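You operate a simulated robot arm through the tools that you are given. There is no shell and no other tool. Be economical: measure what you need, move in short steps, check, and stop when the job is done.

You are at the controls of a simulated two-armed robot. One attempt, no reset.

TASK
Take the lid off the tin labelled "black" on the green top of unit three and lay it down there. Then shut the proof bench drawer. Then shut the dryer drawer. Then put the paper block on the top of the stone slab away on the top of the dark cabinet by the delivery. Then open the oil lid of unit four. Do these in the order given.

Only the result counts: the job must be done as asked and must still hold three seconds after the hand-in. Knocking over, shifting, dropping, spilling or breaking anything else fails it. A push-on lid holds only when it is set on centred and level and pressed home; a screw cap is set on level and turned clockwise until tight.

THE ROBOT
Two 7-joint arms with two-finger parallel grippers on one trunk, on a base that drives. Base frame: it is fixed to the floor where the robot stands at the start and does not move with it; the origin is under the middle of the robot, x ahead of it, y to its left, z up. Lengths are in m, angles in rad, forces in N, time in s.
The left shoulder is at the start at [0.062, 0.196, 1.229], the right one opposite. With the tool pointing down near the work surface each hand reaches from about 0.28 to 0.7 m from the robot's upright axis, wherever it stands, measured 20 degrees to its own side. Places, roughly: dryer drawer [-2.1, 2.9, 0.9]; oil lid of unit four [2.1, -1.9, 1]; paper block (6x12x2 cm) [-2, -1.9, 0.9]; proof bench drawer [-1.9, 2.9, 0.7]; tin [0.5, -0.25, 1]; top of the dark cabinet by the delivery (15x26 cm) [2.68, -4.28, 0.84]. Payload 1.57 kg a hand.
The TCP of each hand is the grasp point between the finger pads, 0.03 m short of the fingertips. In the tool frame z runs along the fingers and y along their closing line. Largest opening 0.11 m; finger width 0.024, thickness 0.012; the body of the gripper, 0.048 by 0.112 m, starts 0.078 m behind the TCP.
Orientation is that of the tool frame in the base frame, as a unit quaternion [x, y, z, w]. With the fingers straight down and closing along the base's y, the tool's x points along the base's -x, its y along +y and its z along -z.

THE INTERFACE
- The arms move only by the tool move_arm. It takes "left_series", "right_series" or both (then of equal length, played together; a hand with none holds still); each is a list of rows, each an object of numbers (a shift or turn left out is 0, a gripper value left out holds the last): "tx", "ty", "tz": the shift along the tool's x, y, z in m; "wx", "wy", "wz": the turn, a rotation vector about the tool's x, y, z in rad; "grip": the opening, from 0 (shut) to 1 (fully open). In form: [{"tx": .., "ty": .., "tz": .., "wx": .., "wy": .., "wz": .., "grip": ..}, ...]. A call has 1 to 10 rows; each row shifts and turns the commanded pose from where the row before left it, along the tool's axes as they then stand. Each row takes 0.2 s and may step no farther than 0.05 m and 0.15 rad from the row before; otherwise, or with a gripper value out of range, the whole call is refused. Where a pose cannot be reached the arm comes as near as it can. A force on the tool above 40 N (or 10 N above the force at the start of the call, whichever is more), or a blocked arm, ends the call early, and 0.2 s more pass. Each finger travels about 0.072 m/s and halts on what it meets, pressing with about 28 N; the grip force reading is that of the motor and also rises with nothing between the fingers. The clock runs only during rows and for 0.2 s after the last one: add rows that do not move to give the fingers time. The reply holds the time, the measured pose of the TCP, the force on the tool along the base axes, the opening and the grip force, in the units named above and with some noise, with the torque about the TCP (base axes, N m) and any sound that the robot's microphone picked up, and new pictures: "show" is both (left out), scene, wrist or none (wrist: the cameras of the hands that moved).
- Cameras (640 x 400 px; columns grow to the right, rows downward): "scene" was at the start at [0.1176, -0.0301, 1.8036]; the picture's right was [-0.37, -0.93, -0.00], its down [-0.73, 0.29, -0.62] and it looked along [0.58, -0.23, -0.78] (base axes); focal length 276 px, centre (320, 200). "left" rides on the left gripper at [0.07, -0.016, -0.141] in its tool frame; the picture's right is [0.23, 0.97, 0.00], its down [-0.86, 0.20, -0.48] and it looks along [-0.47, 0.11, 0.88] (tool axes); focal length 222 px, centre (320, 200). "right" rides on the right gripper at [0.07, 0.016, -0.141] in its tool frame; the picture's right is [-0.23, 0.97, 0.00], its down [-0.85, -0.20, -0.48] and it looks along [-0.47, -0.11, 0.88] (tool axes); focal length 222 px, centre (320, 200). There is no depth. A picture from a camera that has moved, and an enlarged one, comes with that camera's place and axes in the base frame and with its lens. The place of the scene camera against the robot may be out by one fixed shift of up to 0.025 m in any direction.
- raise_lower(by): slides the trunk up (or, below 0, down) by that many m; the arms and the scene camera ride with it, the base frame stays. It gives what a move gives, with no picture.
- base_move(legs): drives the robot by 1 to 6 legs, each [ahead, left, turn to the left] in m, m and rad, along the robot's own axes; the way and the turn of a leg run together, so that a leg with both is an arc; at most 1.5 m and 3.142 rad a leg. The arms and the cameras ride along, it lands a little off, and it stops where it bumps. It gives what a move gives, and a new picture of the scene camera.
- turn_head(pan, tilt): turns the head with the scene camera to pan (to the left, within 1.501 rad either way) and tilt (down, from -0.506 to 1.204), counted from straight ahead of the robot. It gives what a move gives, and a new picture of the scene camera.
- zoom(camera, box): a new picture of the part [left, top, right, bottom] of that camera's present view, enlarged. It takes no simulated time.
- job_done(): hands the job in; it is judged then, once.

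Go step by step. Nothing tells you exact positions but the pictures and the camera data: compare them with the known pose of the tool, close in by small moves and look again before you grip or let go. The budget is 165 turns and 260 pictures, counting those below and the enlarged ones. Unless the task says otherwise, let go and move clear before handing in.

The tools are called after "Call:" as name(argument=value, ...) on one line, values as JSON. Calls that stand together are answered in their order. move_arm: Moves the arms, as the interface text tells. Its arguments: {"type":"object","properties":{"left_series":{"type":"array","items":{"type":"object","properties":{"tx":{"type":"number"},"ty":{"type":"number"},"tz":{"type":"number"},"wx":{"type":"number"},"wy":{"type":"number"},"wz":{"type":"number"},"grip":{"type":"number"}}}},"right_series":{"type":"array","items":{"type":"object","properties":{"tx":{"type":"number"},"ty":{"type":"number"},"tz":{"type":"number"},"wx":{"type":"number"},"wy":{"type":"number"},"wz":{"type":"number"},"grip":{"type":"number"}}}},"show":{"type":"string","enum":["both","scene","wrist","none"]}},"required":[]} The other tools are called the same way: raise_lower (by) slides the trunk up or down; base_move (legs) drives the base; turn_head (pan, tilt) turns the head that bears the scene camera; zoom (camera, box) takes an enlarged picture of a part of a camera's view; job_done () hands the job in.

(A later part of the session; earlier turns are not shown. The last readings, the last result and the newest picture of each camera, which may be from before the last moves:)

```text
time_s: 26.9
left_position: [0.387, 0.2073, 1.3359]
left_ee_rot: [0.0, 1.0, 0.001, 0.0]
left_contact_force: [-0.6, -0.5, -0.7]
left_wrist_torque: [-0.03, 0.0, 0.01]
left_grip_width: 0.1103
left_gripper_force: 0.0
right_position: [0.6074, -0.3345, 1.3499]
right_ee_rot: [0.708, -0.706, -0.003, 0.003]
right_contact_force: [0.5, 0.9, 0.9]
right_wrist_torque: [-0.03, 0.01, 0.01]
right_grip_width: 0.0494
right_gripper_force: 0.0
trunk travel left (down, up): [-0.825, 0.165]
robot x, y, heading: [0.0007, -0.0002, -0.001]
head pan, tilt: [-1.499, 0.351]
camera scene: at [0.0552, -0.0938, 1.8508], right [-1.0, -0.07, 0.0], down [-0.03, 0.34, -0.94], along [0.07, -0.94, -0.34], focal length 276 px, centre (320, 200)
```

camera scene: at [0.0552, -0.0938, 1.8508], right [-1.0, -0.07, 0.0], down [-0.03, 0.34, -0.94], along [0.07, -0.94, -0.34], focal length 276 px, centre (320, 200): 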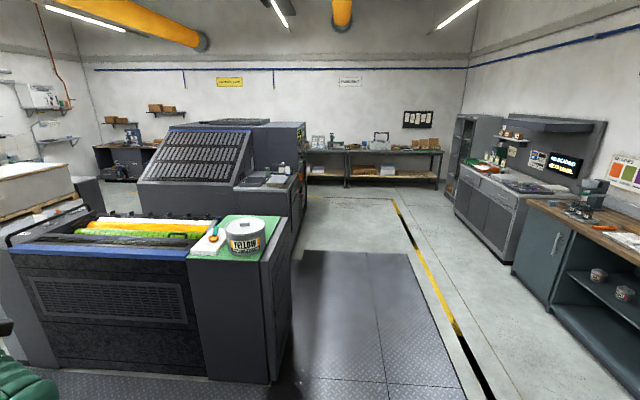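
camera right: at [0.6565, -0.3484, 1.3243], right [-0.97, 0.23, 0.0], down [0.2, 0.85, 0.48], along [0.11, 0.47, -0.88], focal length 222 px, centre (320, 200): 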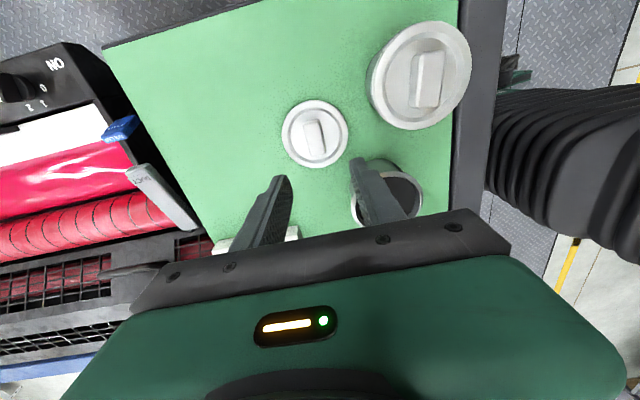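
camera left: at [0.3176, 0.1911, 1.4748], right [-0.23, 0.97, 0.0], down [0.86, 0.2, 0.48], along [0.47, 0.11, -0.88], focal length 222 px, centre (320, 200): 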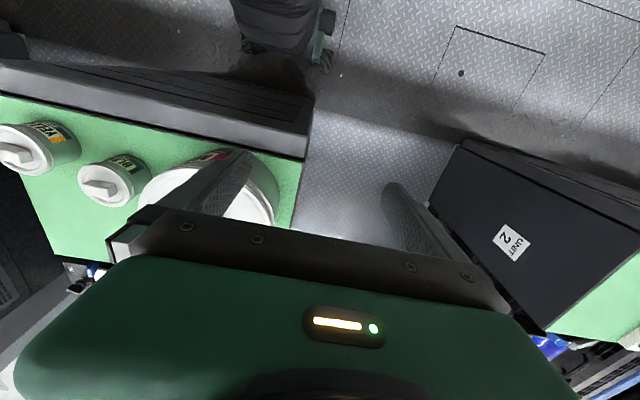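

The right arm got stuck high. I nudge it down and back.

Call:
move_arm(right_series=[{"tz": 0.03}, {"tz": 0.03}, {"ty": 0.03}, {"ty": 0.03}, {"ty": 0.03}, {}], show="none")

Call:
turn_head(pan=-0.5, tilt=0.7)

```text
time_s: 28.2
left_position: [0.3853, 0.2067, 1.3363]
left_ee_rot: [0.0, 1.0, 0.0, 0.001]
left_contact_force: [-0.7, 0.6, 0.2]
left_wrist_torque: [0.02, -0.01, -0.01]
left_grip_width: 0.1099
left_gripper_force: 0.1
right_position: [0.6091, -0.3621, 1.329]
right_ee_rot: [-0.707, 0.707, 0.001, 0.0]
right_contact_force: [0.3, 0.1, 0.2]
right_wrist_torque: [0.0, -0.01, -0.01]
right_grip_width: 0.0496
right_gripper_force: 0.0
right hand out of reach, approached as far as the arm can: row 1, 2, 3, 4, 5
trunk travel left (down, up): [-0.825, 0.165]
robot x, y, heading: [-0.0031, -0.0006, 0.003]
head pan, tilt: [-1.499, 0.351]
```

```text
time_s: 29.5
left_position: [0.3871, 0.208, 1.3358]
left_ee_rot: [0.0, 1.0, 0.0, -0.001]
left_contact_force: [0.0, 0.2, -0.7]
left_wrist_torque: [-0.03, -0.01, -0.02]
left_grip_width: 0.11
left_gripper_force: 0.0
right_position: [0.6092, -0.3618, 1.3273]
right_ee_rot: [-0.706, 0.708, 0.001, 0.0]
right_contact_force: [0.4, 0.7, 0.1]
right_wrist_torque: [0.04, 0.02, -0.01]
right_grip_width: 0.0495
right_gripper_force: 0.1
trunk travel left (down, up): [-0.825, 0.165]
robot x, y, heading: [-0.0019, -0.0036, -0.002]
head pan, tilt: [-0.499, 0.7]
camera scene: at [0.1231, -0.0418, 1.8193], right [-0.48, -0.88, 0.0], down [-0.57, 0.31, -0.76], along [0.67, -0.37, -0.65], focal length 276 px, centre (320, 200)
```

scene: 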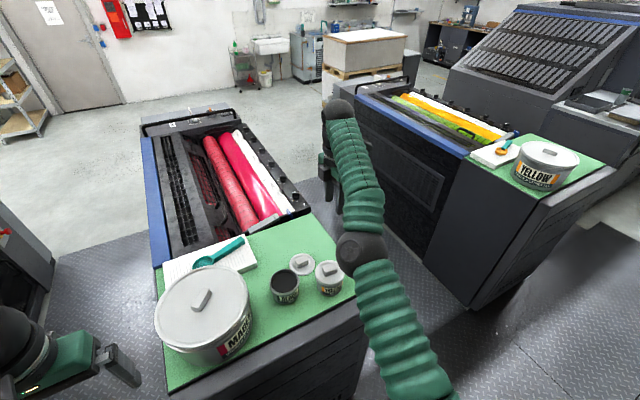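

Call:
move_arm(right_series=[{"wz": 0.15}, {"wz": 0.15}, {"wz": 0.15}, {"wz": 0.15}, {"wz": 0.15}, {"wz": 0.15}, {}], show="none")

```text
time_s: 31.1
left_position: [0.3861, 0.2068, 1.3345]
left_ee_rot: [0.0, 1.0, 0.0, 0.0]
left_contact_force: [0.4, 0.4, 0.1]
left_wrist_torque: [-0.01, 0.01, 0.02]
left_grip_width: 0.1102
left_gripper_force: 0.0
right_position: [0.6087, -0.3613, 1.3302]
right_ee_rot: [-0.328, 0.945, 0.001, -0.002]
right_contact_force: [-0.2, 0.3, -0.5]
right_wrist_torque: [0.03, 0.01, 0.01]
right_grip_width: 0.0493
right_gripper_force: 0.1
trunk travel left (down, up): [-0.825, 0.165]
robot x, y, heading: [0.0022, -0.0026, -0.003]
head pan, tilt: [-0.499, 0.7]
```

The wrist turns freely, so the commanded pose is re-anchored. I finish the turn, then pull back.

Call:
move_arm(right_series=[{"wz": 0.15}, {"wz": 0.15}, {"wz": 0.15}, {"wz": 0.15}, {"wz": 0.08}, {"tx": 0.03}, {"tx": 0.03}, {"tx": 0.03}, {"tx": 0.03}, {}], show="none")

```text
time_s: 33.3
left_position: [0.386, 0.2061, 1.337]
left_ee_rot: [0.0, 1.0, 0.0, 0.0]
left_contact_force: [-0.3, -0.4, 1.2]
left_wrist_torque: [0.0, -0.01, -0.02]
left_grip_width: 0.11
left_gripper_force: 0.2
right_position: [0.5954, -0.3726, 1.351]
right_ee_rot: [0.006, 1.0, 0.001, 0.0]
right_contact_force: [0.8, 0.1, 0.4]
right_wrist_torque: [0.01, -0.01, 0.01]
right_grip_width: 0.0496
right_gripper_force: 0.1
right hand out of reach, approached as far as the arm can: row 6, 7, 8, 9
trunk travel left (down, up): [-0.825, 0.165]
robot x, y, heading: [0.0003, 0.0009, 0.004]
head pan, tilt: [-0.499, 0.7]
```

Call:
move_arm(right_series=[{"tz": 0.03}, {"tz": 0.03}, {"tz": 0.03}, {}], show="none")

Call:
move_arm(right_series=[{"tx": 0.03}, {"tx": 0.03}, {}], show="wrist")

```text
time_s: 34.3
left_position: [0.3862, 0.2068, 1.3358]
left_ee_rot: [0.001, 1.0, 0.0, 0.0]
left_contact_force: [-0.3, 0.1, -0.3]
left_wrist_torque: [-0.03, -0.01, 0.0]
left_grip_width: 0.1101
left_gripper_force: 0.1
right_position: [0.6248, -0.385, 1.272]
right_ee_rot: [0.005, 1.0, 0.001, -0.001]
right_contact_force: [0.8, -0.3, 0.5]
right_wrist_torque: [0.02, 0.0, -0.03]
right_grip_width: 0.0496
right_gripper_force: 0.0
right hand out of reach, approached as far as the arm can: row 1, 2, 3
trunk travel left (down, up): [-0.825, 0.165]
robot x, y, heading: [-0.0026, -0.0044, -0.0]
head pan, tilt: [-0.499, 0.7]
```

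```text
time_s: 35.1
left_position: [0.3879, 0.2079, 1.3355]
left_ee_rot: [0.0, 1.0, -0.001, -0.001]
left_contact_force: [1.1, -1.0, 0.6]
left_wrist_torque: [0.02, -0.02, -0.03]
left_grip_width: 0.1099
left_gripper_force: 0.1
right_position: [0.6183, -0.3952, 1.2818]
right_ee_rot: [0.005, 1.0, 0.001, -0.001]
right_contact_force: [0.0, -0.6, 0.4]
right_wrist_torque: [-0.02, 0.0, 0.01]
right_grip_width: 0.0496
right_gripper_force: 0.0
right hand out of reach, approached as far as the arm can: row 1, 2
trunk travel left (down, up): [-0.825, 0.165]
robot x, y, heading: [0.0026, 0.0025, -0.003]
head pan, tilt: [-0.499, 0.7]
camera right: at [0.5489, -0.3792, 1.423], right [0.24, 0.97, 0.0], down [0.85, -0.21, 0.48], along [0.46, -0.11, -0.88], focal length 222 px, centre (320, 200)
```

right: 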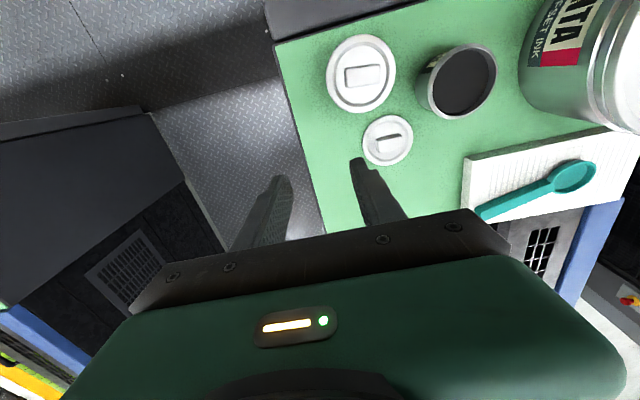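

The arm seems stuck in a straight-elbow singularity. I try tilting the hand so that the wrist comes inward.

Call:
move_arm(right_series=[{"wy": -0.15, "tz": 0.02}, {"wy": -0.15, "tz": 0.02}, {"wy": -0.15}, {"wy": -0.15}, {}], show="none")

```text
time_s: 36.3
left_position: [0.3879, 0.207, 1.3366]
left_ee_rot: [0.0, 1.0, 0.0, 0.001]
left_contact_force: [-0.1, 0.1, 0.3]
left_wrist_torque: [0.02, 0.01, -0.02]
left_grip_width: 0.1104
left_gripper_force: 0.1
right_position: [0.7473, -0.4468, 1.2823]
right_ee_rot: [0.005, 0.955, -0.001, 0.295]
right_contact_force: [0.1, -0.1, 0.2]
right_wrist_torque: [0.01, 0.0, 0.03]
right_grip_width: 0.0494
right_gripper_force: 0.1
right hand out of reach, approached as far as the arm can: row 1, 2, 3, 4
trunk travel left (down, up): [-0.825, 0.165]
robot x, y, heading: [-0.0012, -0.0003, 0.001]
head pan, tilt: [-0.499, 0.7]
```

Call:
move_arm(right_series=[{"tx": 0.047, "ty": 0.015}, {"tx": 0.047, "ty": 0.015}, {"tx": 0.047, "ty": 0.015}, {"tx": 0.047, "ty": 0.015}, {}, {}], show="none")

```text
time_s: 37.7
left_position: [0.3875, 0.2066, 1.3367]
left_ee_rot: [0.0, 1.0, 0.0, 0.001]
left_contact_force: [-0.7, 0.3, 0.5]
left_wrist_torque: [-0.03, 0.0, 0.02]
left_grip_width: 0.1098
left_gripper_force: 0.0
right_position: [0.7556, -0.4625, 1.2126]
right_ee_rot: [0.005, 0.956, 0.0, 0.294]
right_contact_force: [0.2, -0.4, -0.5]
right_wrist_torque: [-0.05, -0.01, -0.03]
right_grip_width: 0.0494
right_gripper_force: 0.1
right hand out of reach, approached as far as the arm can: row 1, 2, 3, 4
trunk travel left (down, up): [-0.825, 0.165]
robot x, y, heading: [0.0006, -0.0017, 0.002]
head pan, tilt: [-0.499, 0.7]
```

Call:
turn_head(pan=-0.9, tilt=0.75)

```text
time_s: 38.6
left_position: [0.3866, 0.2064, 1.3351]
left_ee_rot: [0.0, 1.0, 0.0, -0.001]
left_contact_force: [0.1, -0.8, 0.3]
left_wrist_torque: [0.0, 0.0, -0.03]
left_grip_width: 0.1099
left_gripper_force: 0.0
right_position: [0.754, -0.4623, 1.2128]
right_ee_rot: [0.004, 0.956, 0.001, 0.294]
right_contact_force: [-0.3, -0.1, 0.8]
right_wrist_torque: [0.0, 0.0, -0.03]
right_grip_width: 0.0495
right_gripper_force: 0.1
trunk travel left (down, up): [-0.825, 0.165]
robot x, y, heading: [0.0004, -0.0012, -0.002]
head pan, tilt: [-0.901, 0.75]
camera scene: at [0.1001, -0.0668, 1.8151], right [-0.78, -0.62, 0.0], down [-0.43, 0.53, -0.73], along [0.45, -0.57, -0.68], focal length 276 px, centre (320, 200)
```

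scene: 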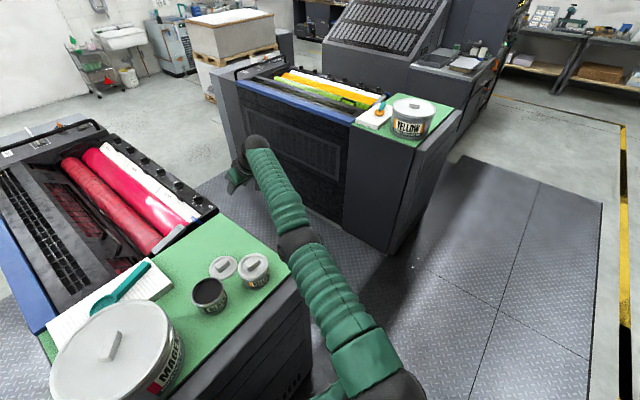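

The arm is fully straight. I try tangential-plus-inward nudges in different directions to find which one bends the elbow.

Call:
move_arm(right_series=[{"tx": 0.0075, "ty": 0.046, "tz": 0.002}], show="none")

Call:
move_arm(right_series=[{"tx": 0.007, "ty": 0.014, "tz": -0.045}], show="none")

Call:
move_arm(right_series=[{"tx": 0.0355, "ty": -0.026, "tz": -0.017}], show="none")

Call:
move_arm(right_series=[{"tx": 0.036, "ty": 0.006, "tz": 0.03}], show="none")

```text
time_s: 39.0
left_position: [0.3875, 0.2081, 1.3342]
left_ee_rot: [0.001, 1.0, 0.0, -0.001]
left_contact_force: [-1.0, 0.4, 0.2]
left_wrist_torque: [0.03, 0.04, -0.02]
left_grip_width: 0.1102
left_gripper_force: 0.0
right_position: [0.7742, -0.421, 1.2096]
right_ee_rot: [0.005, 0.956, -0.001, 0.294]
right_contact_force: [0.1, 0.1, -0.9]
right_wrist_torque: [-0.02, 0.02, -0.03]
right_grip_width: 0.0495
right_gripper_force: 0.1
right hand out of reach, approached as far as the arm can: row 1
trunk travel left (down, up): [-0.825, 0.165]
robot x, y, heading: [-0.0031, 0.0004, -0.007]
head pan, tilt: [-0.901, 0.75]
```

```text
time_s: 39.4
left_position: [0.3847, 0.2057, 1.3356]
left_ee_rot: [0.0, 1.0, 0.0, 0.001]
left_contact_force: [-0.2, 0.1, 0.3]
left_wrist_torque: [0.0, -0.01, 0.0]
left_grip_width: 0.11
left_gripper_force: 0.0
right_position: [0.7666, -0.4165, 1.2486]
right_ee_rot: [0.005, 0.955, -0.001, 0.295]
right_contact_force: [0.2, 0.2, -0.4]
right_wrist_torque: [0.03, 0.0, 0.01]
right_grip_width: 0.0496
right_gripper_force: 0.0
right hand out of reach, approached as far as the arm can: row 1
trunk travel left (down, up): [-0.825, 0.165]
robot x, y, heading: [-0.0029, 0.0006, 0.002]
head pan, tilt: [-0.901, 0.75]
```

```text
time_s: 39.8
left_position: [0.3864, 0.2052, 1.336]
left_ee_rot: [0.001, 1.0, 0.001, 0.0]
left_contact_force: [0.3, -0.4, 0.0]
left_wrist_torque: [0.0, 0.01, -0.02]
left_grip_width: 0.1101
left_gripper_force: 0.1
right_position: [0.7552, -0.4546, 1.246]
right_ee_rot: [0.004, 0.956, 0.0, 0.294]
right_contact_force: [-0.3, -0.4, -0.7]
right_wrist_torque: [0.03, 0.03, 0.01]
right_grip_width: 0.0495
right_gripper_force: 0.1
right hand out of reach, approached as far as the arm can: row 1
trunk travel left (down, up): [-0.825, 0.165]
robot x, y, heading: [-0.0015, -0.0042, 0.0]
head pan, tilt: [-0.901, 0.75]
```

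```text
time_s: 40.2
left_position: [0.3887, 0.2069, 1.3346]
left_ee_rot: [0.001, 1.0, 0.0, -0.001]
left_contact_force: [-0.4, 0.3, -0.5]
left_wrist_torque: [-0.03, 0.0, -0.01]
left_grip_width: 0.1102
left_gripper_force: 0.0
right_position: [0.7614, -0.4568, 1.204]
right_ee_rot: [0.005, 0.956, 0.0, 0.294]
right_contact_force: [0.2, 0.8, 0.4]
right_wrist_torque: [-0.01, 0.02, -0.03]
right_grip_width: 0.0493
right_gripper_force: 0.1
right hand out of reach, approached as far as the arm can: row 1
trunk travel left (down, up): [-0.825, 0.165]
robot x, y, heading: [-0.0001, -0.0011, -0.002]
head pan, tilt: [-0.901, 0.75]
```

Perhaps large inward steps demand too much joint travel at once. I try tiny inward steps along the line to the shoulder.

Call:
move_arm(right_series=[{"tx": 0.0009, "ty": 0.0004, "tz": -0.0003}, {"tx": 0.0009, "ty": 0.0004, "tz": -0.0003}, {"tx": 0.0009, "ty": 0.0004, "tz": -0.0003}, {"tx": 0.0017, "ty": 0.0008, "tz": -0.0006}, {"tx": 0.0017, "ty": 0.0008, "tz": -0.0006}, {"tx": 0.0034, "ty": 0.0016, "tz": -0.0012}, {"tx": 0.0034, "ty": 0.0016, "tz": -0.0012}, {"tx": 0.0034, "ty": 0.0016, "tz": -0.0012}, {"tx": 0.0068, "ty": 0.0032, "tz": -0.0024}, {"tx": 0.0068, "ty": 0.0032, "tz": -0.0024}], show="none")

```text
time_s: 42.4
left_position: [0.3873, 0.2062, 1.3362]
left_ee_rot: [0.0, 1.0, 0.0, 0.0]
left_contact_force: [-0.5, -0.4, 0.0]
left_wrist_torque: [0.02, -0.04, 0.01]
left_grip_width: 0.1101
left_gripper_force: 0.1
right_position: [0.7595, -0.4584, 1.2024]
right_ee_rot: [0.005, 0.956, -0.001, 0.293]
right_contact_force: [-1.0, 0.1, -0.6]
right_wrist_torque: [-0.01, -0.06, 0.0]
right_grip_width: 0.0496
right_gripper_force: 0.1
right hand out of reach, approached as far as the arm can: row 2, 4, 6, 7, 8, 9, 10
trunk travel left (down, up): [-0.825, 0.165]
robot x, y, heading: [0.0028, -0.0014, -0.001]
head pan, tilt: [-0.901, 0.75]
```

The right arm stays locked straight, so I back away from the unit first. Then I will swing this arm down to the robot's side and work with the left one.

Call:
base_move(legs=[[-0.5, 0, 0]])

```text
time_s: 45.4
left_position: [-0.1187, 0.2085, 1.3357]
left_ee_rot: [-0.007, 1.0, 0.0, 0.0]
left_contact_force: [0.3, 0.2, -0.1]
left_wrist_torque: [-0.03, -0.01, -0.04]
left_grip_width: 0.11
left_gripper_force: 0.0
right_position: [0.264, -0.4507, 1.2007]
right_ee_rot: [-0.002, 0.956, 0.001, 0.293]
right_contact_force: [0.4, 0.8, 0.2]
right_wrist_torque: [0.04, 0.02, 0.01]
right_grip_width: 0.0495
right_gripper_force: 0.1
trunk travel left (down, up): [-0.825, 0.165]
robot x, y, heading: [-0.5061, -0.0041, 0.011]
head pan, tilt: [-0.901, 0.75]
camera scene: at [-0.4003, -0.0691, 1.8148], right [-0.77, -0.63, 0.0], down [-0.43, 0.53, -0.73], along [0.46, -0.57, -0.68], focal length 276 px, centre (320, 200)
```

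scene: 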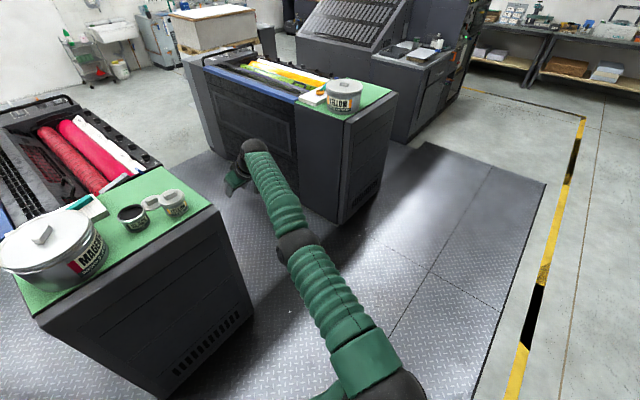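

Call:
move_arm(right_series=[{"tx": 0.0385, "ty": -0.01, "tz": 0.029}, {"tx": 0.0385, "ty": -0.01, "tz": 0.029}, {"tx": 0.0385, "ty": -0.01, "tz": 0.029}, {"tx": 0.0385, "ty": -0.01, "tz": 0.029}, {"tx": 0.0385, "ty": -0.01, "tz": 0.029}, {"tx": 0.0385, "ty": -0.01, "tz": 0.029}, {"tx": 0.0385, "ty": -0.01, "tz": 0.029}, {"tx": 0.0385, "ty": -0.01, "tz": 0.029}, {"tx": 0.0385, "ty": -0.01, "tz": 0.029}, {"tx": 0.0385, "ty": -0.01, "tz": 0.029}], show="scene")

```text
time_s: 47.5
left_position: [-0.1235, 0.207, 1.3372]
left_ee_rot: [-0.007, 1.0, 0.0, 0.001]
left_contact_force: [0.2, -0.3, 0.0]
left_wrist_torque: [0.02, 0.01, 0.0]
left_grip_width: 0.1102
left_gripper_force: 0.1
right_position: [0.1269, -0.5221, 0.8128]
right_ee_rot: [-0.002, 0.956, 0.001, 0.294]
right_contact_force: [0.3, -0.2, 0.2]
right_wrist_torque: [-0.03, 0.0, -0.02]
right_grip_width: 0.0494
right_gripper_force: 0.1
right hand out of reach, approached as far as the arm can: row 1, 2, 3, 7, 8, 9, 10
trunk travel left (down, up): [-0.825, 0.165]
robot x, y, heading: [-0.5068, -0.0041, 0.014]
head pan, tilt: [-0.901, 0.75]
camera scene: at [-0.4049, -0.0698, 1.8151], right [-0.78, -0.63, 0.0], down [-0.43, 0.53, -0.73], along [0.46, -0.57, -0.68], focal length 276 px, centre (320, 200)
```

scene: 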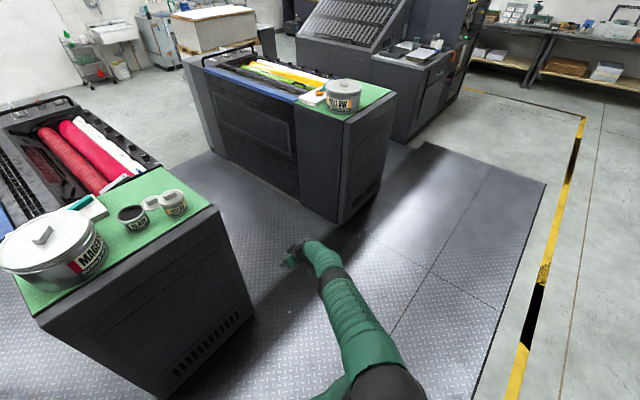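

The arm moved off the singular sphere in part of that move. I restore the hand's tilt and pull inward.

Call:
move_arm(right_series=[{"wy": 0.15}, {"wy": 0.15}, {"wy": 0.15}, {"wy": 0.15}, {"tx": 0.02}, {"tx": 0.02}, {"tx": 0.02}, {}], show="none")

```text
time_s: 49.4
left_position: [-0.1222, 0.2093, 1.3366]
left_ee_rot: [-0.007, 1.0, 0.0, 0.0]
left_contact_force: [1.0, -0.4, -0.6]
left_wrist_torque: [-0.04, -0.03, 0.02]
left_grip_width: 0.1098
left_gripper_force: 0.1
right_position: [0.0219, -0.449, 0.83]
right_ee_rot: [-0.003, 1.0, 0.001, 0.025]
right_contact_force: [0.2, 0.8, -0.6]
right_wrist_torque: [-0.01, -0.02, 0.0]
right_grip_width: 0.0498
right_gripper_force: 0.0
right hand out of reach, approached as far as the arm can: row 1, 2, 3, 4
trunk travel left (down, up): [-0.825, 0.165]
robot x, y, heading: [-0.5048, 0.0004, 0.016]
head pan, tilt: [-0.901, 0.75]
```

The elbow is freed. I keep pulling the hand in and up.

Call:
move_arm(right_series=[{"tx": 0.03}, {"tx": 0.03}, {"tx": 0.03, "tz": -0.03}, {"tx": 0.03, "tz": -0.04}, {"tx": 0.02, "tz": -0.04}, {"tz": -0.04, "ty": 0.02}, {"tz": -0.04, "ty": 0.02}, {"tz": -0.04}, {"tz": -0.04}, {"tz": -0.04, "wy": -0.05}], show="none")

Call:
turn_head(pan=1.5, tilt=0.5)

```text
time_s: 51.5
left_position: [-0.1242, 0.2078, 1.337]
left_ee_rot: [-0.007, 1.0, -0.001, 0.001]
left_contact_force: [0.2, 0.2, 0.0]
left_wrist_torque: [0.02, -0.04, 0.01]
left_grip_width: 0.1101
left_gripper_force: 0.0
right_position: [-0.1342, -0.4116, 1.1305]
right_ee_rot: [-0.001, 0.999, 0.001, 0.049]
right_contact_force: [-0.8, 0.9, -0.1]
right_wrist_torque: [-0.03, -0.02, -0.02]
right_grip_width: 0.0496
right_gripper_force: 0.0
trunk travel left (down, up): [-0.825, 0.165]
robot x, y, heading: [-0.5048, -0.0028, 0.016]
head pan, tilt: [-0.901, 0.75]
```

```text
time_s: 53.8
left_position: [-0.1229, 0.2097, 1.3366]
left_ee_rot: [-0.007, 1.0, 0.0, 0.001]
left_contact_force: [-0.4, -0.1, 0.3]
left_wrist_torque: [-0.01, 0.01, 0.02]
left_grip_width: 0.1103
left_gripper_force: 0.0
right_position: [-0.1323, -0.4138, 1.1305]
right_ee_rot: [-0.003, 0.999, 0.001, 0.049]
right_contact_force: [0.1, -0.4, 0.1]
right_wrist_torque: [-0.03, 0.0, -0.01]
right_grip_width: 0.0495
right_gripper_force: 0.0
trunk travel left (down, up): [-0.825, 0.165]
robot x, y, heading: [-0.5057, -0.0015, 0.014]
head pan, tilt: [1.499, 0.499]
camera scene: at [-0.4527, 0.0864, 1.8373], right [1.0, -0.06, 0.0], down [-0.03, -0.48, -0.88], along [0.05, 0.88, -0.48], focal length 276 px, centre (320, 200)
```

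scene: 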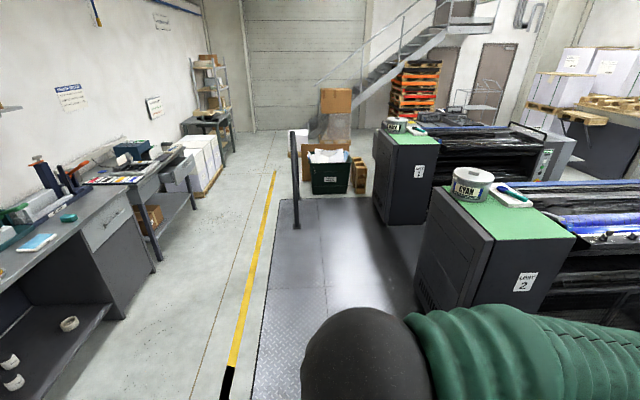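

Both arms are fine again. The proof-bench drawer seems to stick out around (-1.6, 2.9). I back off, turn left and drive up the aisle.

Call:
base_move(legs=[[-0.6, 0, 0], [0, 0, 1.556], [1.1, 0, 0], [0.9, 0, 0]])

Call:
turn_head(pan=0.7, tilt=0.6)

```text
time_s: 70.5
left_position: [-1.4208, 2.3344, 1.3366]
left_ee_rot: [0.731, -0.682, -0.001, 0.0]
left_contact_force: [0.4, -0.4, -0.2]
left_wrist_torque: [0.02, 0.0, 0.01]
left_grip_width: 0.1099
left_gripper_force: 0.1
right_position: [-0.7998, 2.3614, 1.1293]
right_ee_rot: [0.728, -0.684, -0.036, -0.034]
right_contact_force: [0.8, 2.1, -0.4]
right_wrist_torque: [0.0, -0.01, 0.0]
right_grip_width: 0.0494
right_gripper_force: 0.1
trunk travel left (down, up): [-0.825, 0.165]
robot x, y, heading: [-1.1841, 1.9678, 1.638]
head pan, tilt: [1.499, 0.499]
camera scene: at [-1.2653, 1.9984, 1.8374], right [0.0, 1.0, 0.0], down [0.48, 0.0, -0.88], along [-0.88, 0.0, -0.48], focal length 276 px, centre (320, 200)
```

scene: 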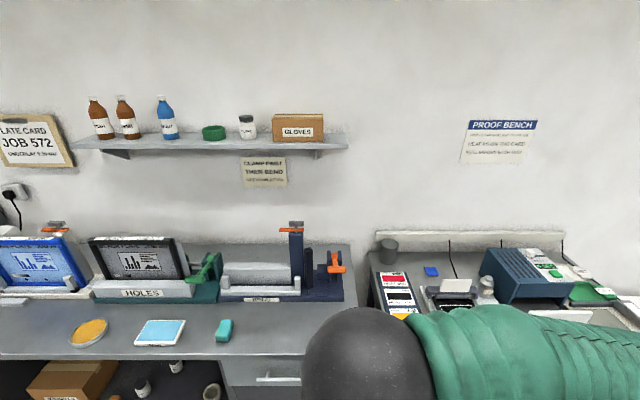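

```text
time_s: 71.6
left_position: [-1.4201, 2.3358, 1.336]
left_ee_rot: [0.732, -0.682, 0.0, -0.001]
left_contact_force: [-0.8, 1.0, -0.2]
left_wrist_torque: [0.0, 0.0, -0.01]
left_grip_width: 0.1098
left_gripper_force: 0.0
right_position: [-0.7989, 2.3626, 1.1297]
right_ee_rot: [0.727, -0.684, -0.037, -0.034]
right_contact_force: [0.5, 0.4, -0.2]
right_wrist_torque: [0.02, 0.0, 0.02]
right_grip_width: 0.0496
right_gripper_force: 0.1
trunk travel left (down, up): [-0.825, 0.165]
robot x, y, heading: [-1.1886, 1.9666, 1.639]
head pan, tilt: [0.7, 0.6]
camera scene: at [-1.236, 2.0639, 1.8281], right [0.72, 0.7, 0.0], down [0.39, -0.41, -0.82], along [-0.58, 0.59, -0.57], focal length 276 px, centre (320, 200)
```

scene: 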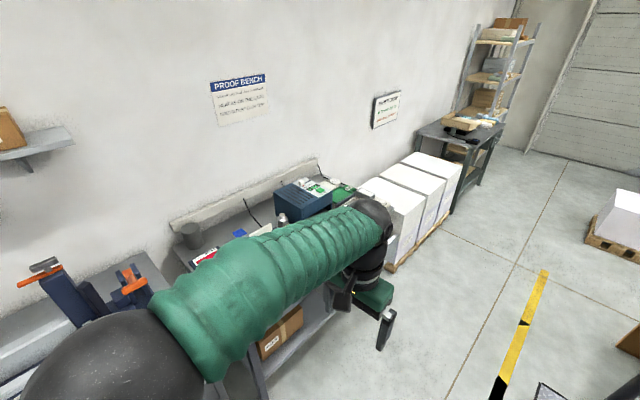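

Call:
base_move(legs=[[0, 0, 1.503], [-0.05, -0.55, 0]])

Call:
turn_head(pan=-0.3, tilt=0.75)

```text
time_s: 78.4
left_position: [-1.5196, 2.3141, 1.3345]
left_ee_rot: [1.0, -0.006, -0.001, -0.002]
left_contact_force: [-0.3, -0.4, -0.6]
left_wrist_torque: [0.05, 0.03, 0.01]
left_grip_width: 0.1099
left_gripper_force: 0.1
right_position: [-1.4933, 2.9359, 1.1333]
right_ee_rot: [0.999, -0.01, -0.05, -0.002]
right_contact_force: [0.1, 0.0, -0.6]
right_wrist_torque: [-0.01, 0.03, -0.02]
right_grip_width: 0.0493
right_gripper_force: 0.1
trunk travel left (down, up): [-0.825, 0.165]
robot x, y, heading: [-1.1356, 2.5268, 3.129]
head pan, tilt: [0.7, 0.6]
camera scene: at [-1.219, 2.4585, 1.8277], right [-0.64, 0.77, 0.0], down [0.44, 0.36, -0.82], along [-0.64, -0.52, -0.57], focal length 276 px, centre (320, 200)
```

scene: 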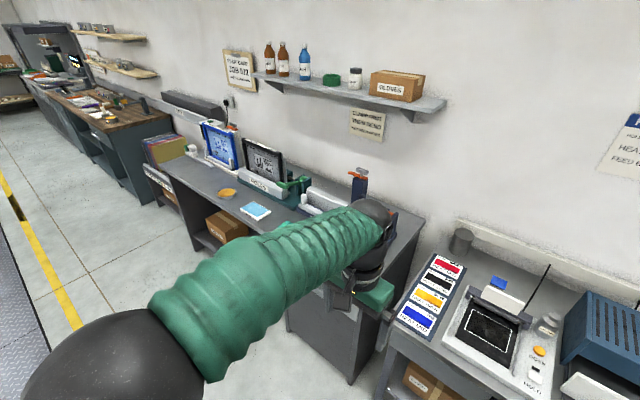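

```text
time_s: 79.7
left_position: [-1.5174, 2.3248, 1.3364]
left_ee_rot: [1.0, -0.006, -0.001, 0.002]
left_contact_force: [-0.1, 0.6, -0.4]
left_wrist_torque: [0.02, 0.01, 0.0]
left_grip_width: 0.1101
left_gripper_force: 0.1
right_position: [-1.4934, 2.9455, 1.129]
right_ee_rot: [0.999, -0.011, -0.05, 0.001]
right_contact_force: [0.3, 0.1, -0.4]
right_wrist_torque: [-0.03, 0.03, -0.03]
right_grip_width: 0.0498
right_gripper_force: 0.1
trunk travel left (down, up): [-0.825, 0.165]
robot x, y, heading: [-1.1324, 2.5232, 3.131]
head pan, tilt: [-0.3, 0.75]
camera scene: at [-1.2293, 2.5551, 1.8151], right [0.31, 0.95, 0.0], down [0.65, -0.21, -0.73], along [-0.7, 0.22, -0.68], focal length 276 px, centre (320, 200)
```

scene: 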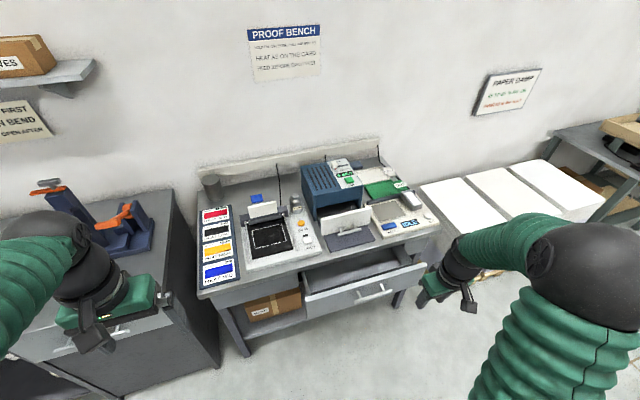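

Call:
zoom(camera="scene", box=[190, 150, 450, 345])

Call:
zoom(camera="scene", box=[290, 150, 420, 260])

```text
2.05 times, centred on (320, 248) of scene
camera zoom: at [-1.2293, 2.5551, 1.8151], right [0.31, 0.95, 0.0], down [0.65, -0.21, -0.73], along [-0.7, 0.22, -0.68], focal length 567 px, centre (320, 103)
```

zoom: 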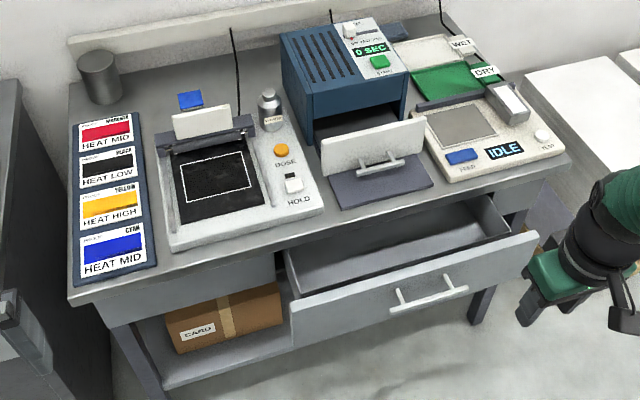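

```text
3.64 times, centred on (355, 205) of scene
camera zoom: at [-1.2293, 2.5551, 1.8151], right [0.31, 0.95, 0.0], down [0.65, -0.21, -0.73], along [-0.7, 0.22, -0.68], focal length 1004 px, centre (193, 182)
```

zoom: 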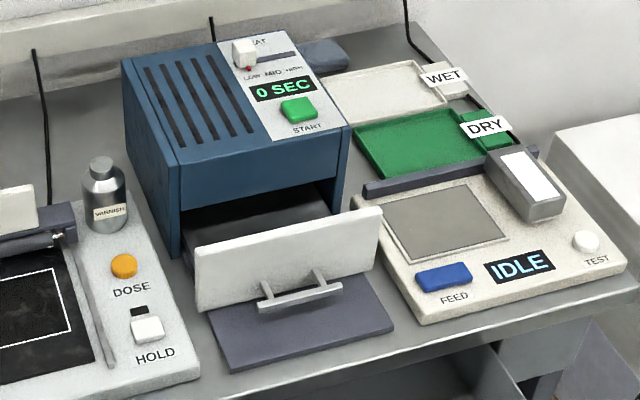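

The proof bench drawer's handle is near (-1.74, 2.95, 0.7); the dryer tray has a white front further back. I line the robot up and lower the trunk.

Call:
base_move(legs=[[0.07, -0.22, 0.01]])

Call:
raise_lower(by=-0.3)

Call:
move_arm(right_series=[{"wy": 0.1, "ty": 0.04, "grip": 0.0}, {"ty": 0.04}, {"ty": 0.04}, {"ty": 0.02}], show="both")

```text
time_s: 81.4
left_position: [-1.5819, 2.5292, 1.3375]
left_ee_rot: [1.0, 0.003, -0.001, 0.0]
left_contact_force: [-0.2, -0.1, -0.2]
left_wrist_torque: [-0.03, 0.0, -0.01]
left_grip_width: 0.11
left_gripper_force: 0.0
right_position: [-1.5686, 3.151, 1.1313]
right_ee_rot: [0.999, -0.002, -0.051, 0.001]
right_contact_force: [0.5, 0.2, 0.1]
right_wrist_torque: [0.0, -0.06, 0.0]
right_grip_width: 0.0495
right_gripper_force: 0.1
trunk travel left (down, up): [-0.825, 0.165]
robot x, y, heading: [-1.2016, 2.7416, -3.131]
head pan, tilt: [-0.3, 0.75]
camera scene: at [-1.2965, 2.7638, 1.8154], right [0.29, 0.96, 0.0], down [0.65, -0.2, -0.73], along [-0.7, 0.21, -0.68], focal length 276 px, centre (320, 200)
```

scene: 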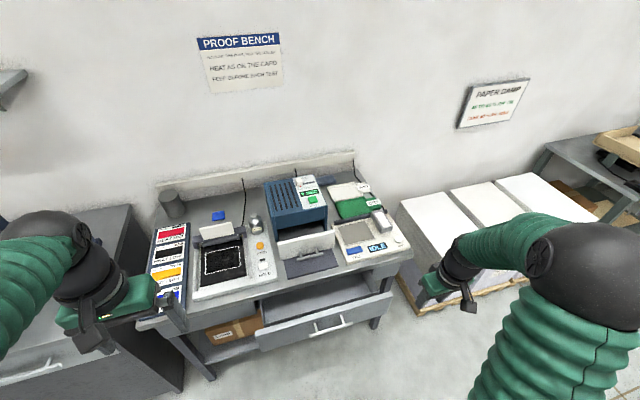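

```text
time_s: 84.4
left_position: [-1.5836, 2.5327, 1.0364]
left_ee_rot: [1.0, 0.004, -0.001, 0.0]
left_contact_force: [0.7, 0.0, 0.1]
left_wrist_torque: [-0.01, -0.02, 0.0]
left_grip_width: 0.11
left_gripper_force: 0.0
right_position: [-1.5681, 3.1529, 0.8309]
right_ee_rot: [0.999, -0.002, -0.05, 0.002]
right_contact_force: [-0.5, 0.3, 0.6]
right_wrist_torque: [-0.01, 0.0, -0.01]
right_grip_width: 0.0495
right_gripper_force: 0.1
trunk travel left (down, up): [-0.525, 0.465]
robot x, y, heading: [-1.2042, 2.7385, -3.134]
head pan, tilt: [-0.3, 0.75]
```

```text
time_s: 85.4
left_position: [-1.5818, 2.5319, 1.0353]
left_ee_rot: [1.0, 0.002, -0.001, 0.0]
left_contact_force: [0.6, 0.3, 0.7]
left_wrist_torque: [-0.01, 0.02, 0.0]
left_grip_width: 0.11
left_gripper_force: 0.0
right_position: [-1.5687, 3.0125, 0.8317]
right_ee_rot: [1.0, -0.001, -0.001, 0.001]
right_contact_force: [1.3, -0.7, -0.9]
right_wrist_torque: [0.01, -0.03, -0.02]
right_grip_width: 0.0
right_gripper_force: 21.4
trunk travel left (down, up): [-0.525, 0.465]
robot x, y, heading: [-1.2005, 2.7413, -3.139]
head pan, tilt: [-0.3, 0.75]
camera scene: at [-1.299, 2.7651, 1.5151], right [0.29, 0.96, 0.0], down [0.65, -0.2, -0.73], along [-0.7, 0.21, -0.68], focal length 276 px, centre (320, 200)
camera right: at [-1.499, 2.9952, 0.9724], right [-0.23, -0.97, 0.0], down [-0.85, 0.2, 0.48], along [-0.47, 0.11, -0.88], focal length 222 px, centre (320, 200)
```

scene: 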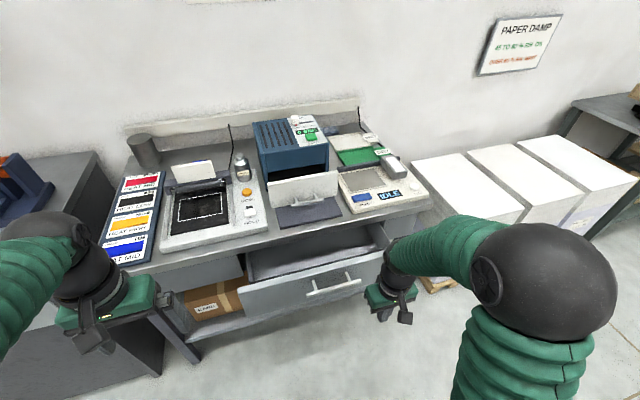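
right: 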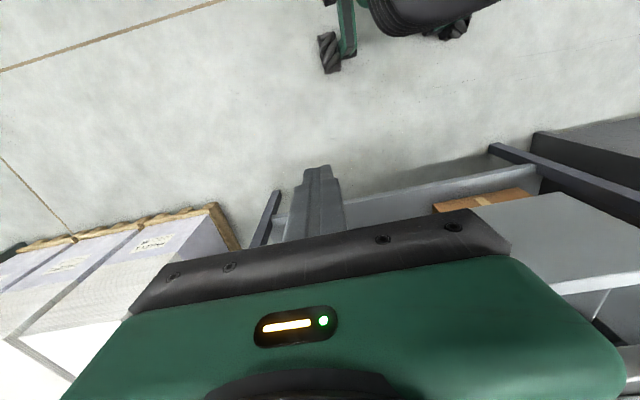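

Call:
zoom(camera="right", box=[200, 120, 640, 340])

Call:
zoom(camera="scene", box=[230, 200, 430, 325])

```text
1.45 times, centred on (420, 230) of right
camera zoom: at [-1.499, 2.9952, 0.9724], right [-0.23, -0.97, 0.0], down [-0.85, 0.2, 0.48], along [-0.47, 0.11, -0.88], focal length 323 px, centre (174, 156)
```

zoom: 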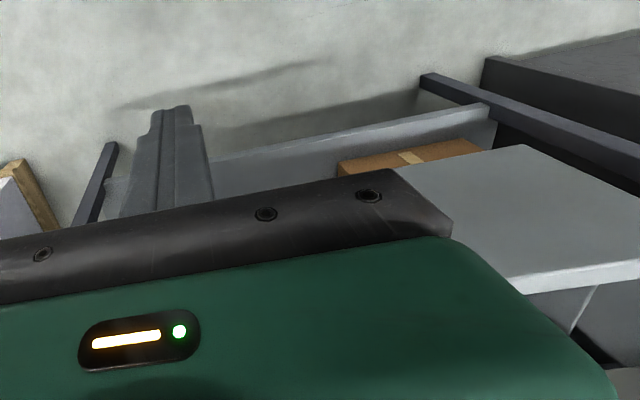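

```text
3.20 times, centred on (330, 262) of scene
camera zoom: at [-1.299, 2.7651, 1.5151], right [0.29, 0.96, 0.0], down [0.65, -0.2, -0.73], along [-0.7, 0.21, -0.68], focal length 884 px, centre (288, 0)
```

zoom: 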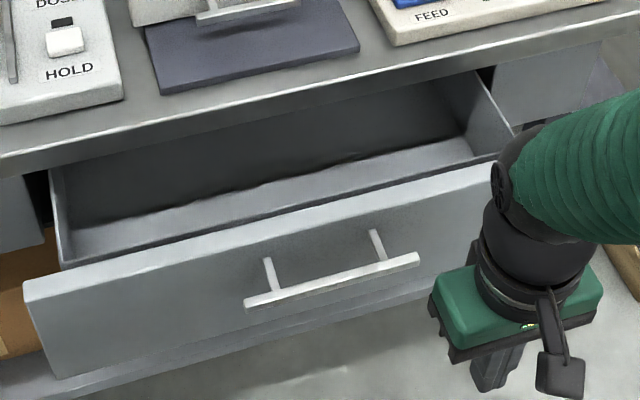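

The handle is near (-1.705, 2.925, 0.755). I bring the closed right fingers in front of it.

Call:
move_arm(right_series=[{"ty": 0.045}, {"ty": 0.042}, {"tz": 0.04}, {"tz": 0.036}, {"tx": -0.03}, {"tx": -0.03}, {}], show="both")

Call:
zoom(camera="scene", box=[230, 200, 430, 325])

```text
time_s: 87.0
left_position: [-1.582, 2.5319, 1.0365]
left_ee_rot: [1.0, 0.003, -0.002, 0.0]
left_contact_force: [0.3, -0.6, 0.4]
left_wrist_torque: [0.04, 0.02, -0.01]
left_grip_width: 0.1101
left_gripper_force: 0.2
right_position: [-1.628, 2.9254, 0.7546]
right_ee_rot: [1.0, -0.003, 0.0, 0.002]
right_contact_force: [0.9, 0.1, -0.9]
right_wrist_torque: [-0.02, 0.01, -0.03]
right_grip_width: 0.0001
right_gripper_force: 21.7
trunk travel left (down, up): [-0.525, 0.465]
robot x, y, heading: [-1.2001, 2.738, -3.136]
head pan, tilt: [-0.3, 0.75]
camera scene: at [-1.2984, 2.7651, 1.5152], right [0.29, 0.96, 0.0], down [0.65, -0.2, -0.73], along [-0.7, 0.21, -0.68], focal length 276 px, centre (320, 200)
camera right: at [-1.5584, 2.9079, 0.8959], right [-0.23, -0.97, 0.0], down [-0.85, 0.2, 0.48], along [-0.47, 0.11, -0.88], focal length 222 px, centre (320, 200)
```

scene: 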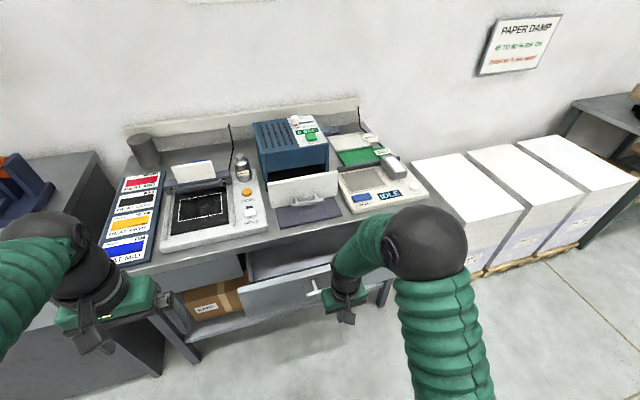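
right: 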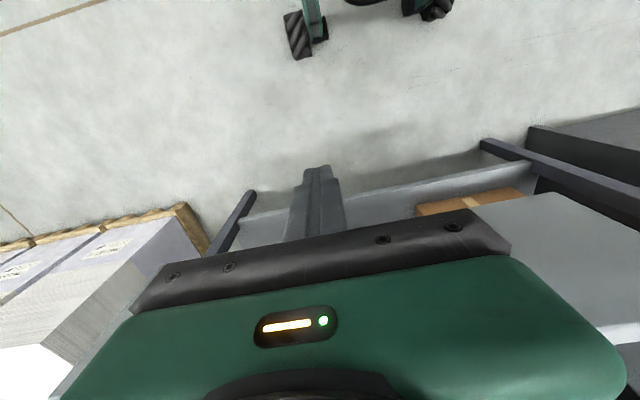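

```text
3.20 times, centred on (330, 262) of scene
camera zoom: at [-1.2984, 2.7651, 1.5152], right [0.29, 0.96, 0.0], down [0.65, -0.2, -0.73], along [-0.7, 0.21, -0.68], focal length 884 px, centre (288, 0)
```

zoom: 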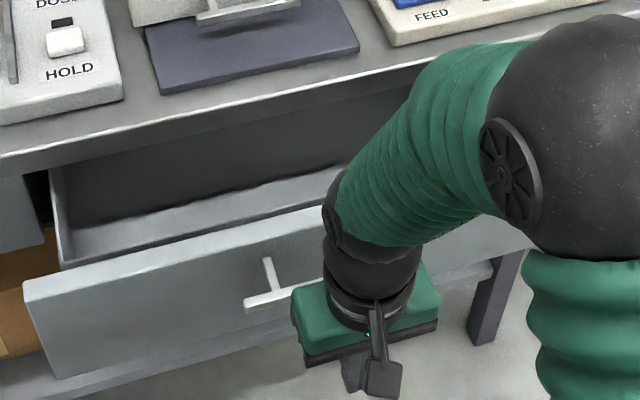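

I push the drawer in.

Call:
move_arm(right_series=[{"tx": -0.02}, {"tx": -0.02}, {"tx": -0.02}, {"tx": -0.02}, {"tx": -0.02}, {"tx": -0.02}, {}], show="scene")

Call:
zoom(camera="scene", box=[210, 190, 450, 340])

```text
time_s: 88.6
left_position: [-1.5828, 2.5301, 1.0371]
left_ee_rot: [1.0, 0.003, -0.001, 0.0]
left_contact_force: [0.4, -0.3, 0.0]
left_wrist_torque: [-0.01, 0.05, 0.01]
left_grip_width: 0.1099
left_gripper_force: 0.1
right_position: [-1.7488, 2.9243, 0.753]
right_ee_rot: [1.0, -0.002, 0.0, 0.001]
right_contact_force: [-0.3, -0.1, 0.0]
right_wrist_torque: [-0.01, 0.01, -0.03]
right_grip_width: 0.0
right_gripper_force: 20.9
trunk travel left (down, up): [-0.525, 0.465]
robot x, y, heading: [-1.2042, 2.7408, -3.137]
head pan, tilt: [-0.3, 0.75]
camera scene: at [-1.2993, 2.7651, 1.5151], right [0.29, 0.96, 0.0], down [0.65, -0.2, -0.73], along [-0.7, 0.21, -0.68], focal length 276 px, centre (320, 200)
```

scene: 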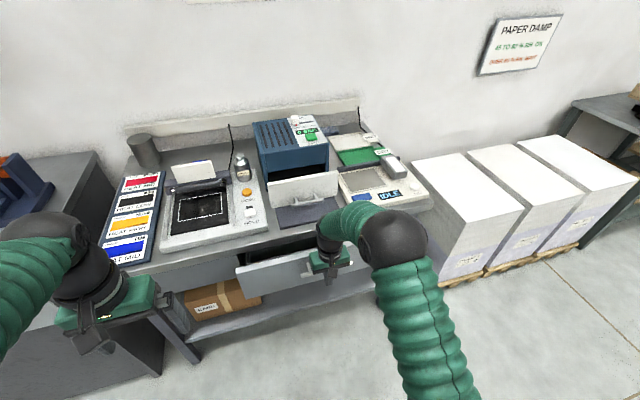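

```text
2.67 times, centred on (330, 265) of scene
camera zoom: at [-1.2993, 2.7651, 1.5151], right [0.29, 0.96, 0.0], down [0.65, -0.2, -0.73], along [-0.7, 0.21, -0.68], focal length 737 px, centre (293, 27)
```

zoom: 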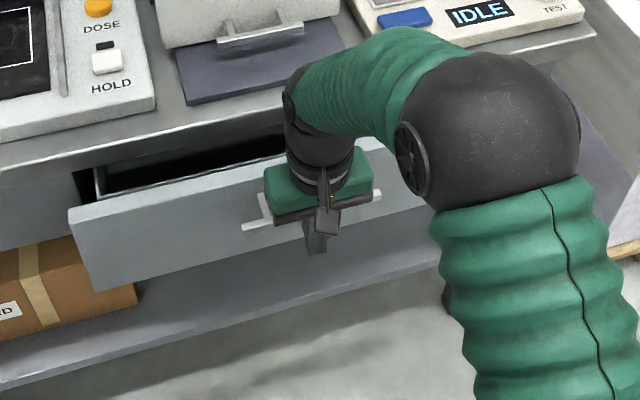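

Call:
move_arm(right_series=[{"tx": -0.015}, {"tx": -0.015}, {"tx": -0.01}, {"tx": -0.01}, {"tx": -0.01}, {"tx": -0.01}, {"tx": -0.01}, {}], show="none")

Call:
zoom(camera="scene", box=[210, 190, 450, 340])

```text
time_s: 90.4
left_position: [-1.578, 2.5321, 1.0382]
left_ee_rot: [1.0, 0.002, -0.003, 0.0]
left_contact_force: [0.5, -0.3, 0.5]
left_wrist_torque: [0.02, 0.0, -0.03]
left_grip_width: 0.1099
left_gripper_force: 0.0
right_position: [-1.8228, 2.9261, 0.7556]
right_ee_rot: [1.0, -0.002, 0.004, 0.0]
right_contact_force: [36.8, 1.8, -1.5]
right_wrist_torque: [-0.03, 0.89, 0.25]
right_grip_width: 0.0
right_gripper_force: 21.4
trunk travel left (down, up): [-0.525, 0.465]
robot x, y, heading: [-1.2013, 2.7432, -3.136]
head pan, tilt: [-0.3, 0.75]
```

```text
2.67 times, centred on (330, 265) of scene
camera zoom: at [-1.2915, 2.7659, 1.5156], right [0.29, 0.96, 0.0], down [0.65, -0.2, -0.73], along [-0.7, 0.21, -0.68], focal length 737 px, centre (293, 27)
```

zoom: 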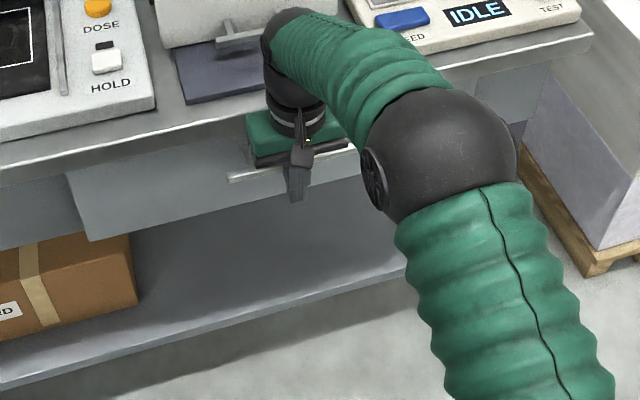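

Call:
move_arm(right_series=[{"tx": 0.02}, {"tx": 0.04}, {"tx": 0.04}, {"tx": 0.04, "ty": -0.03}, {"ty": -0.05}, {"ty": -0.05}], show="none")

Call:
zoom(camera="scene", box=[210, 190, 450, 340])

```text
time_s: 91.8
left_position: [-1.5819, 2.5344, 1.0366]
left_ee_rot: [1.0, 0.004, 0.0, 0.001]
left_contact_force: [-0.7, 0.0, 0.1]
left_wrist_torque: [-0.03, 0.04, -0.03]
left_grip_width: 0.11
left_gripper_force: 0.1
right_position: [-1.6879, 3.0577, 0.7551]
right_ee_rot: [1.0, 0.0, 0.0, 0.003]
right_contact_force: [0.4, 0.4, -0.7]
right_wrist_torque: [-0.04, 0.01, -0.04]
right_grip_width: 0.0
right_gripper_force: 21.2
trunk travel left (down, up): [-0.525, 0.465]
robot x, y, heading: [-1.2022, 2.7415, -3.135]
head pan, tilt: [-0.3, 0.75]
```

```text
2.67 times, centred on (330, 265) of scene
camera zoom: at [-1.2998, 2.769, 1.515], right [0.29, 0.96, 0.0], down [0.65, -0.2, -0.73], along [-0.7, 0.21, -0.68], focal length 737 px, centre (293, 27)
```

zoom: 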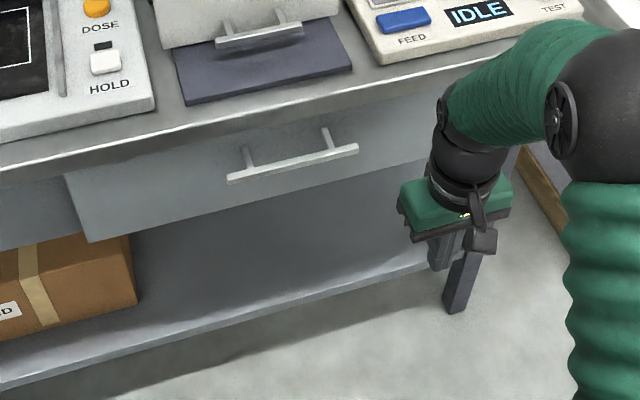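

Call:
zoom(camera="scene", box=[200, 235, 270, 290])

Call:
zoom(camera="scene", box=[330, 200, 400, 270])

```text
7.27 times, centred on (235, 262) of scene
camera zoom: at [-1.2998, 2.769, 1.515], right [0.29, 0.96, 0.0], down [0.65, -0.2, -0.73], along [-0.7, 0.21, -0.68], focal length 2009 px, centre (938, -254)
```

zoom: 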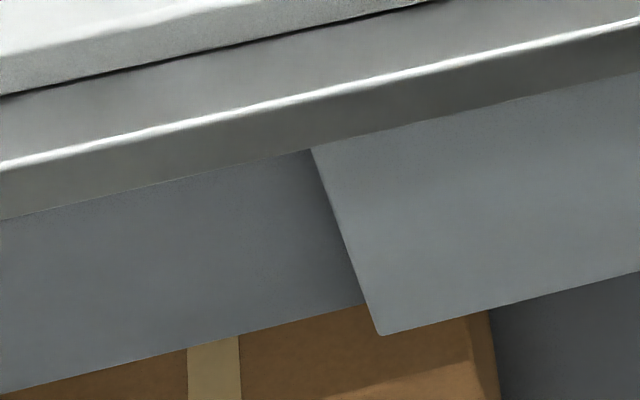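

```text
5.71 times, centred on (365, 235) of scene
camera zoom: at [-1.2998, 2.769, 1.515], right [0.29, 0.96, 0.0], down [0.65, -0.2, -0.73], along [-0.7, 0.21, -0.68], focal length 1578 px, centre (63, 0)
```

zoom: 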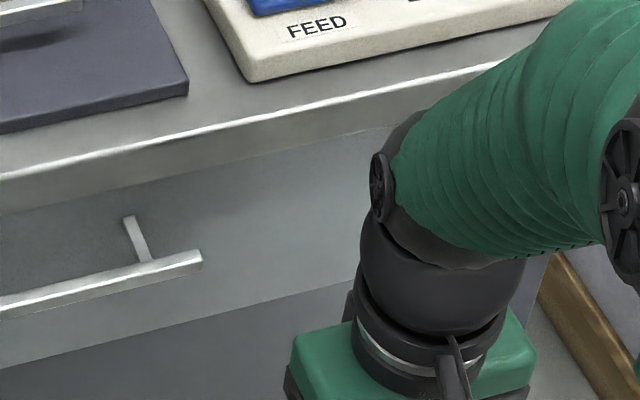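

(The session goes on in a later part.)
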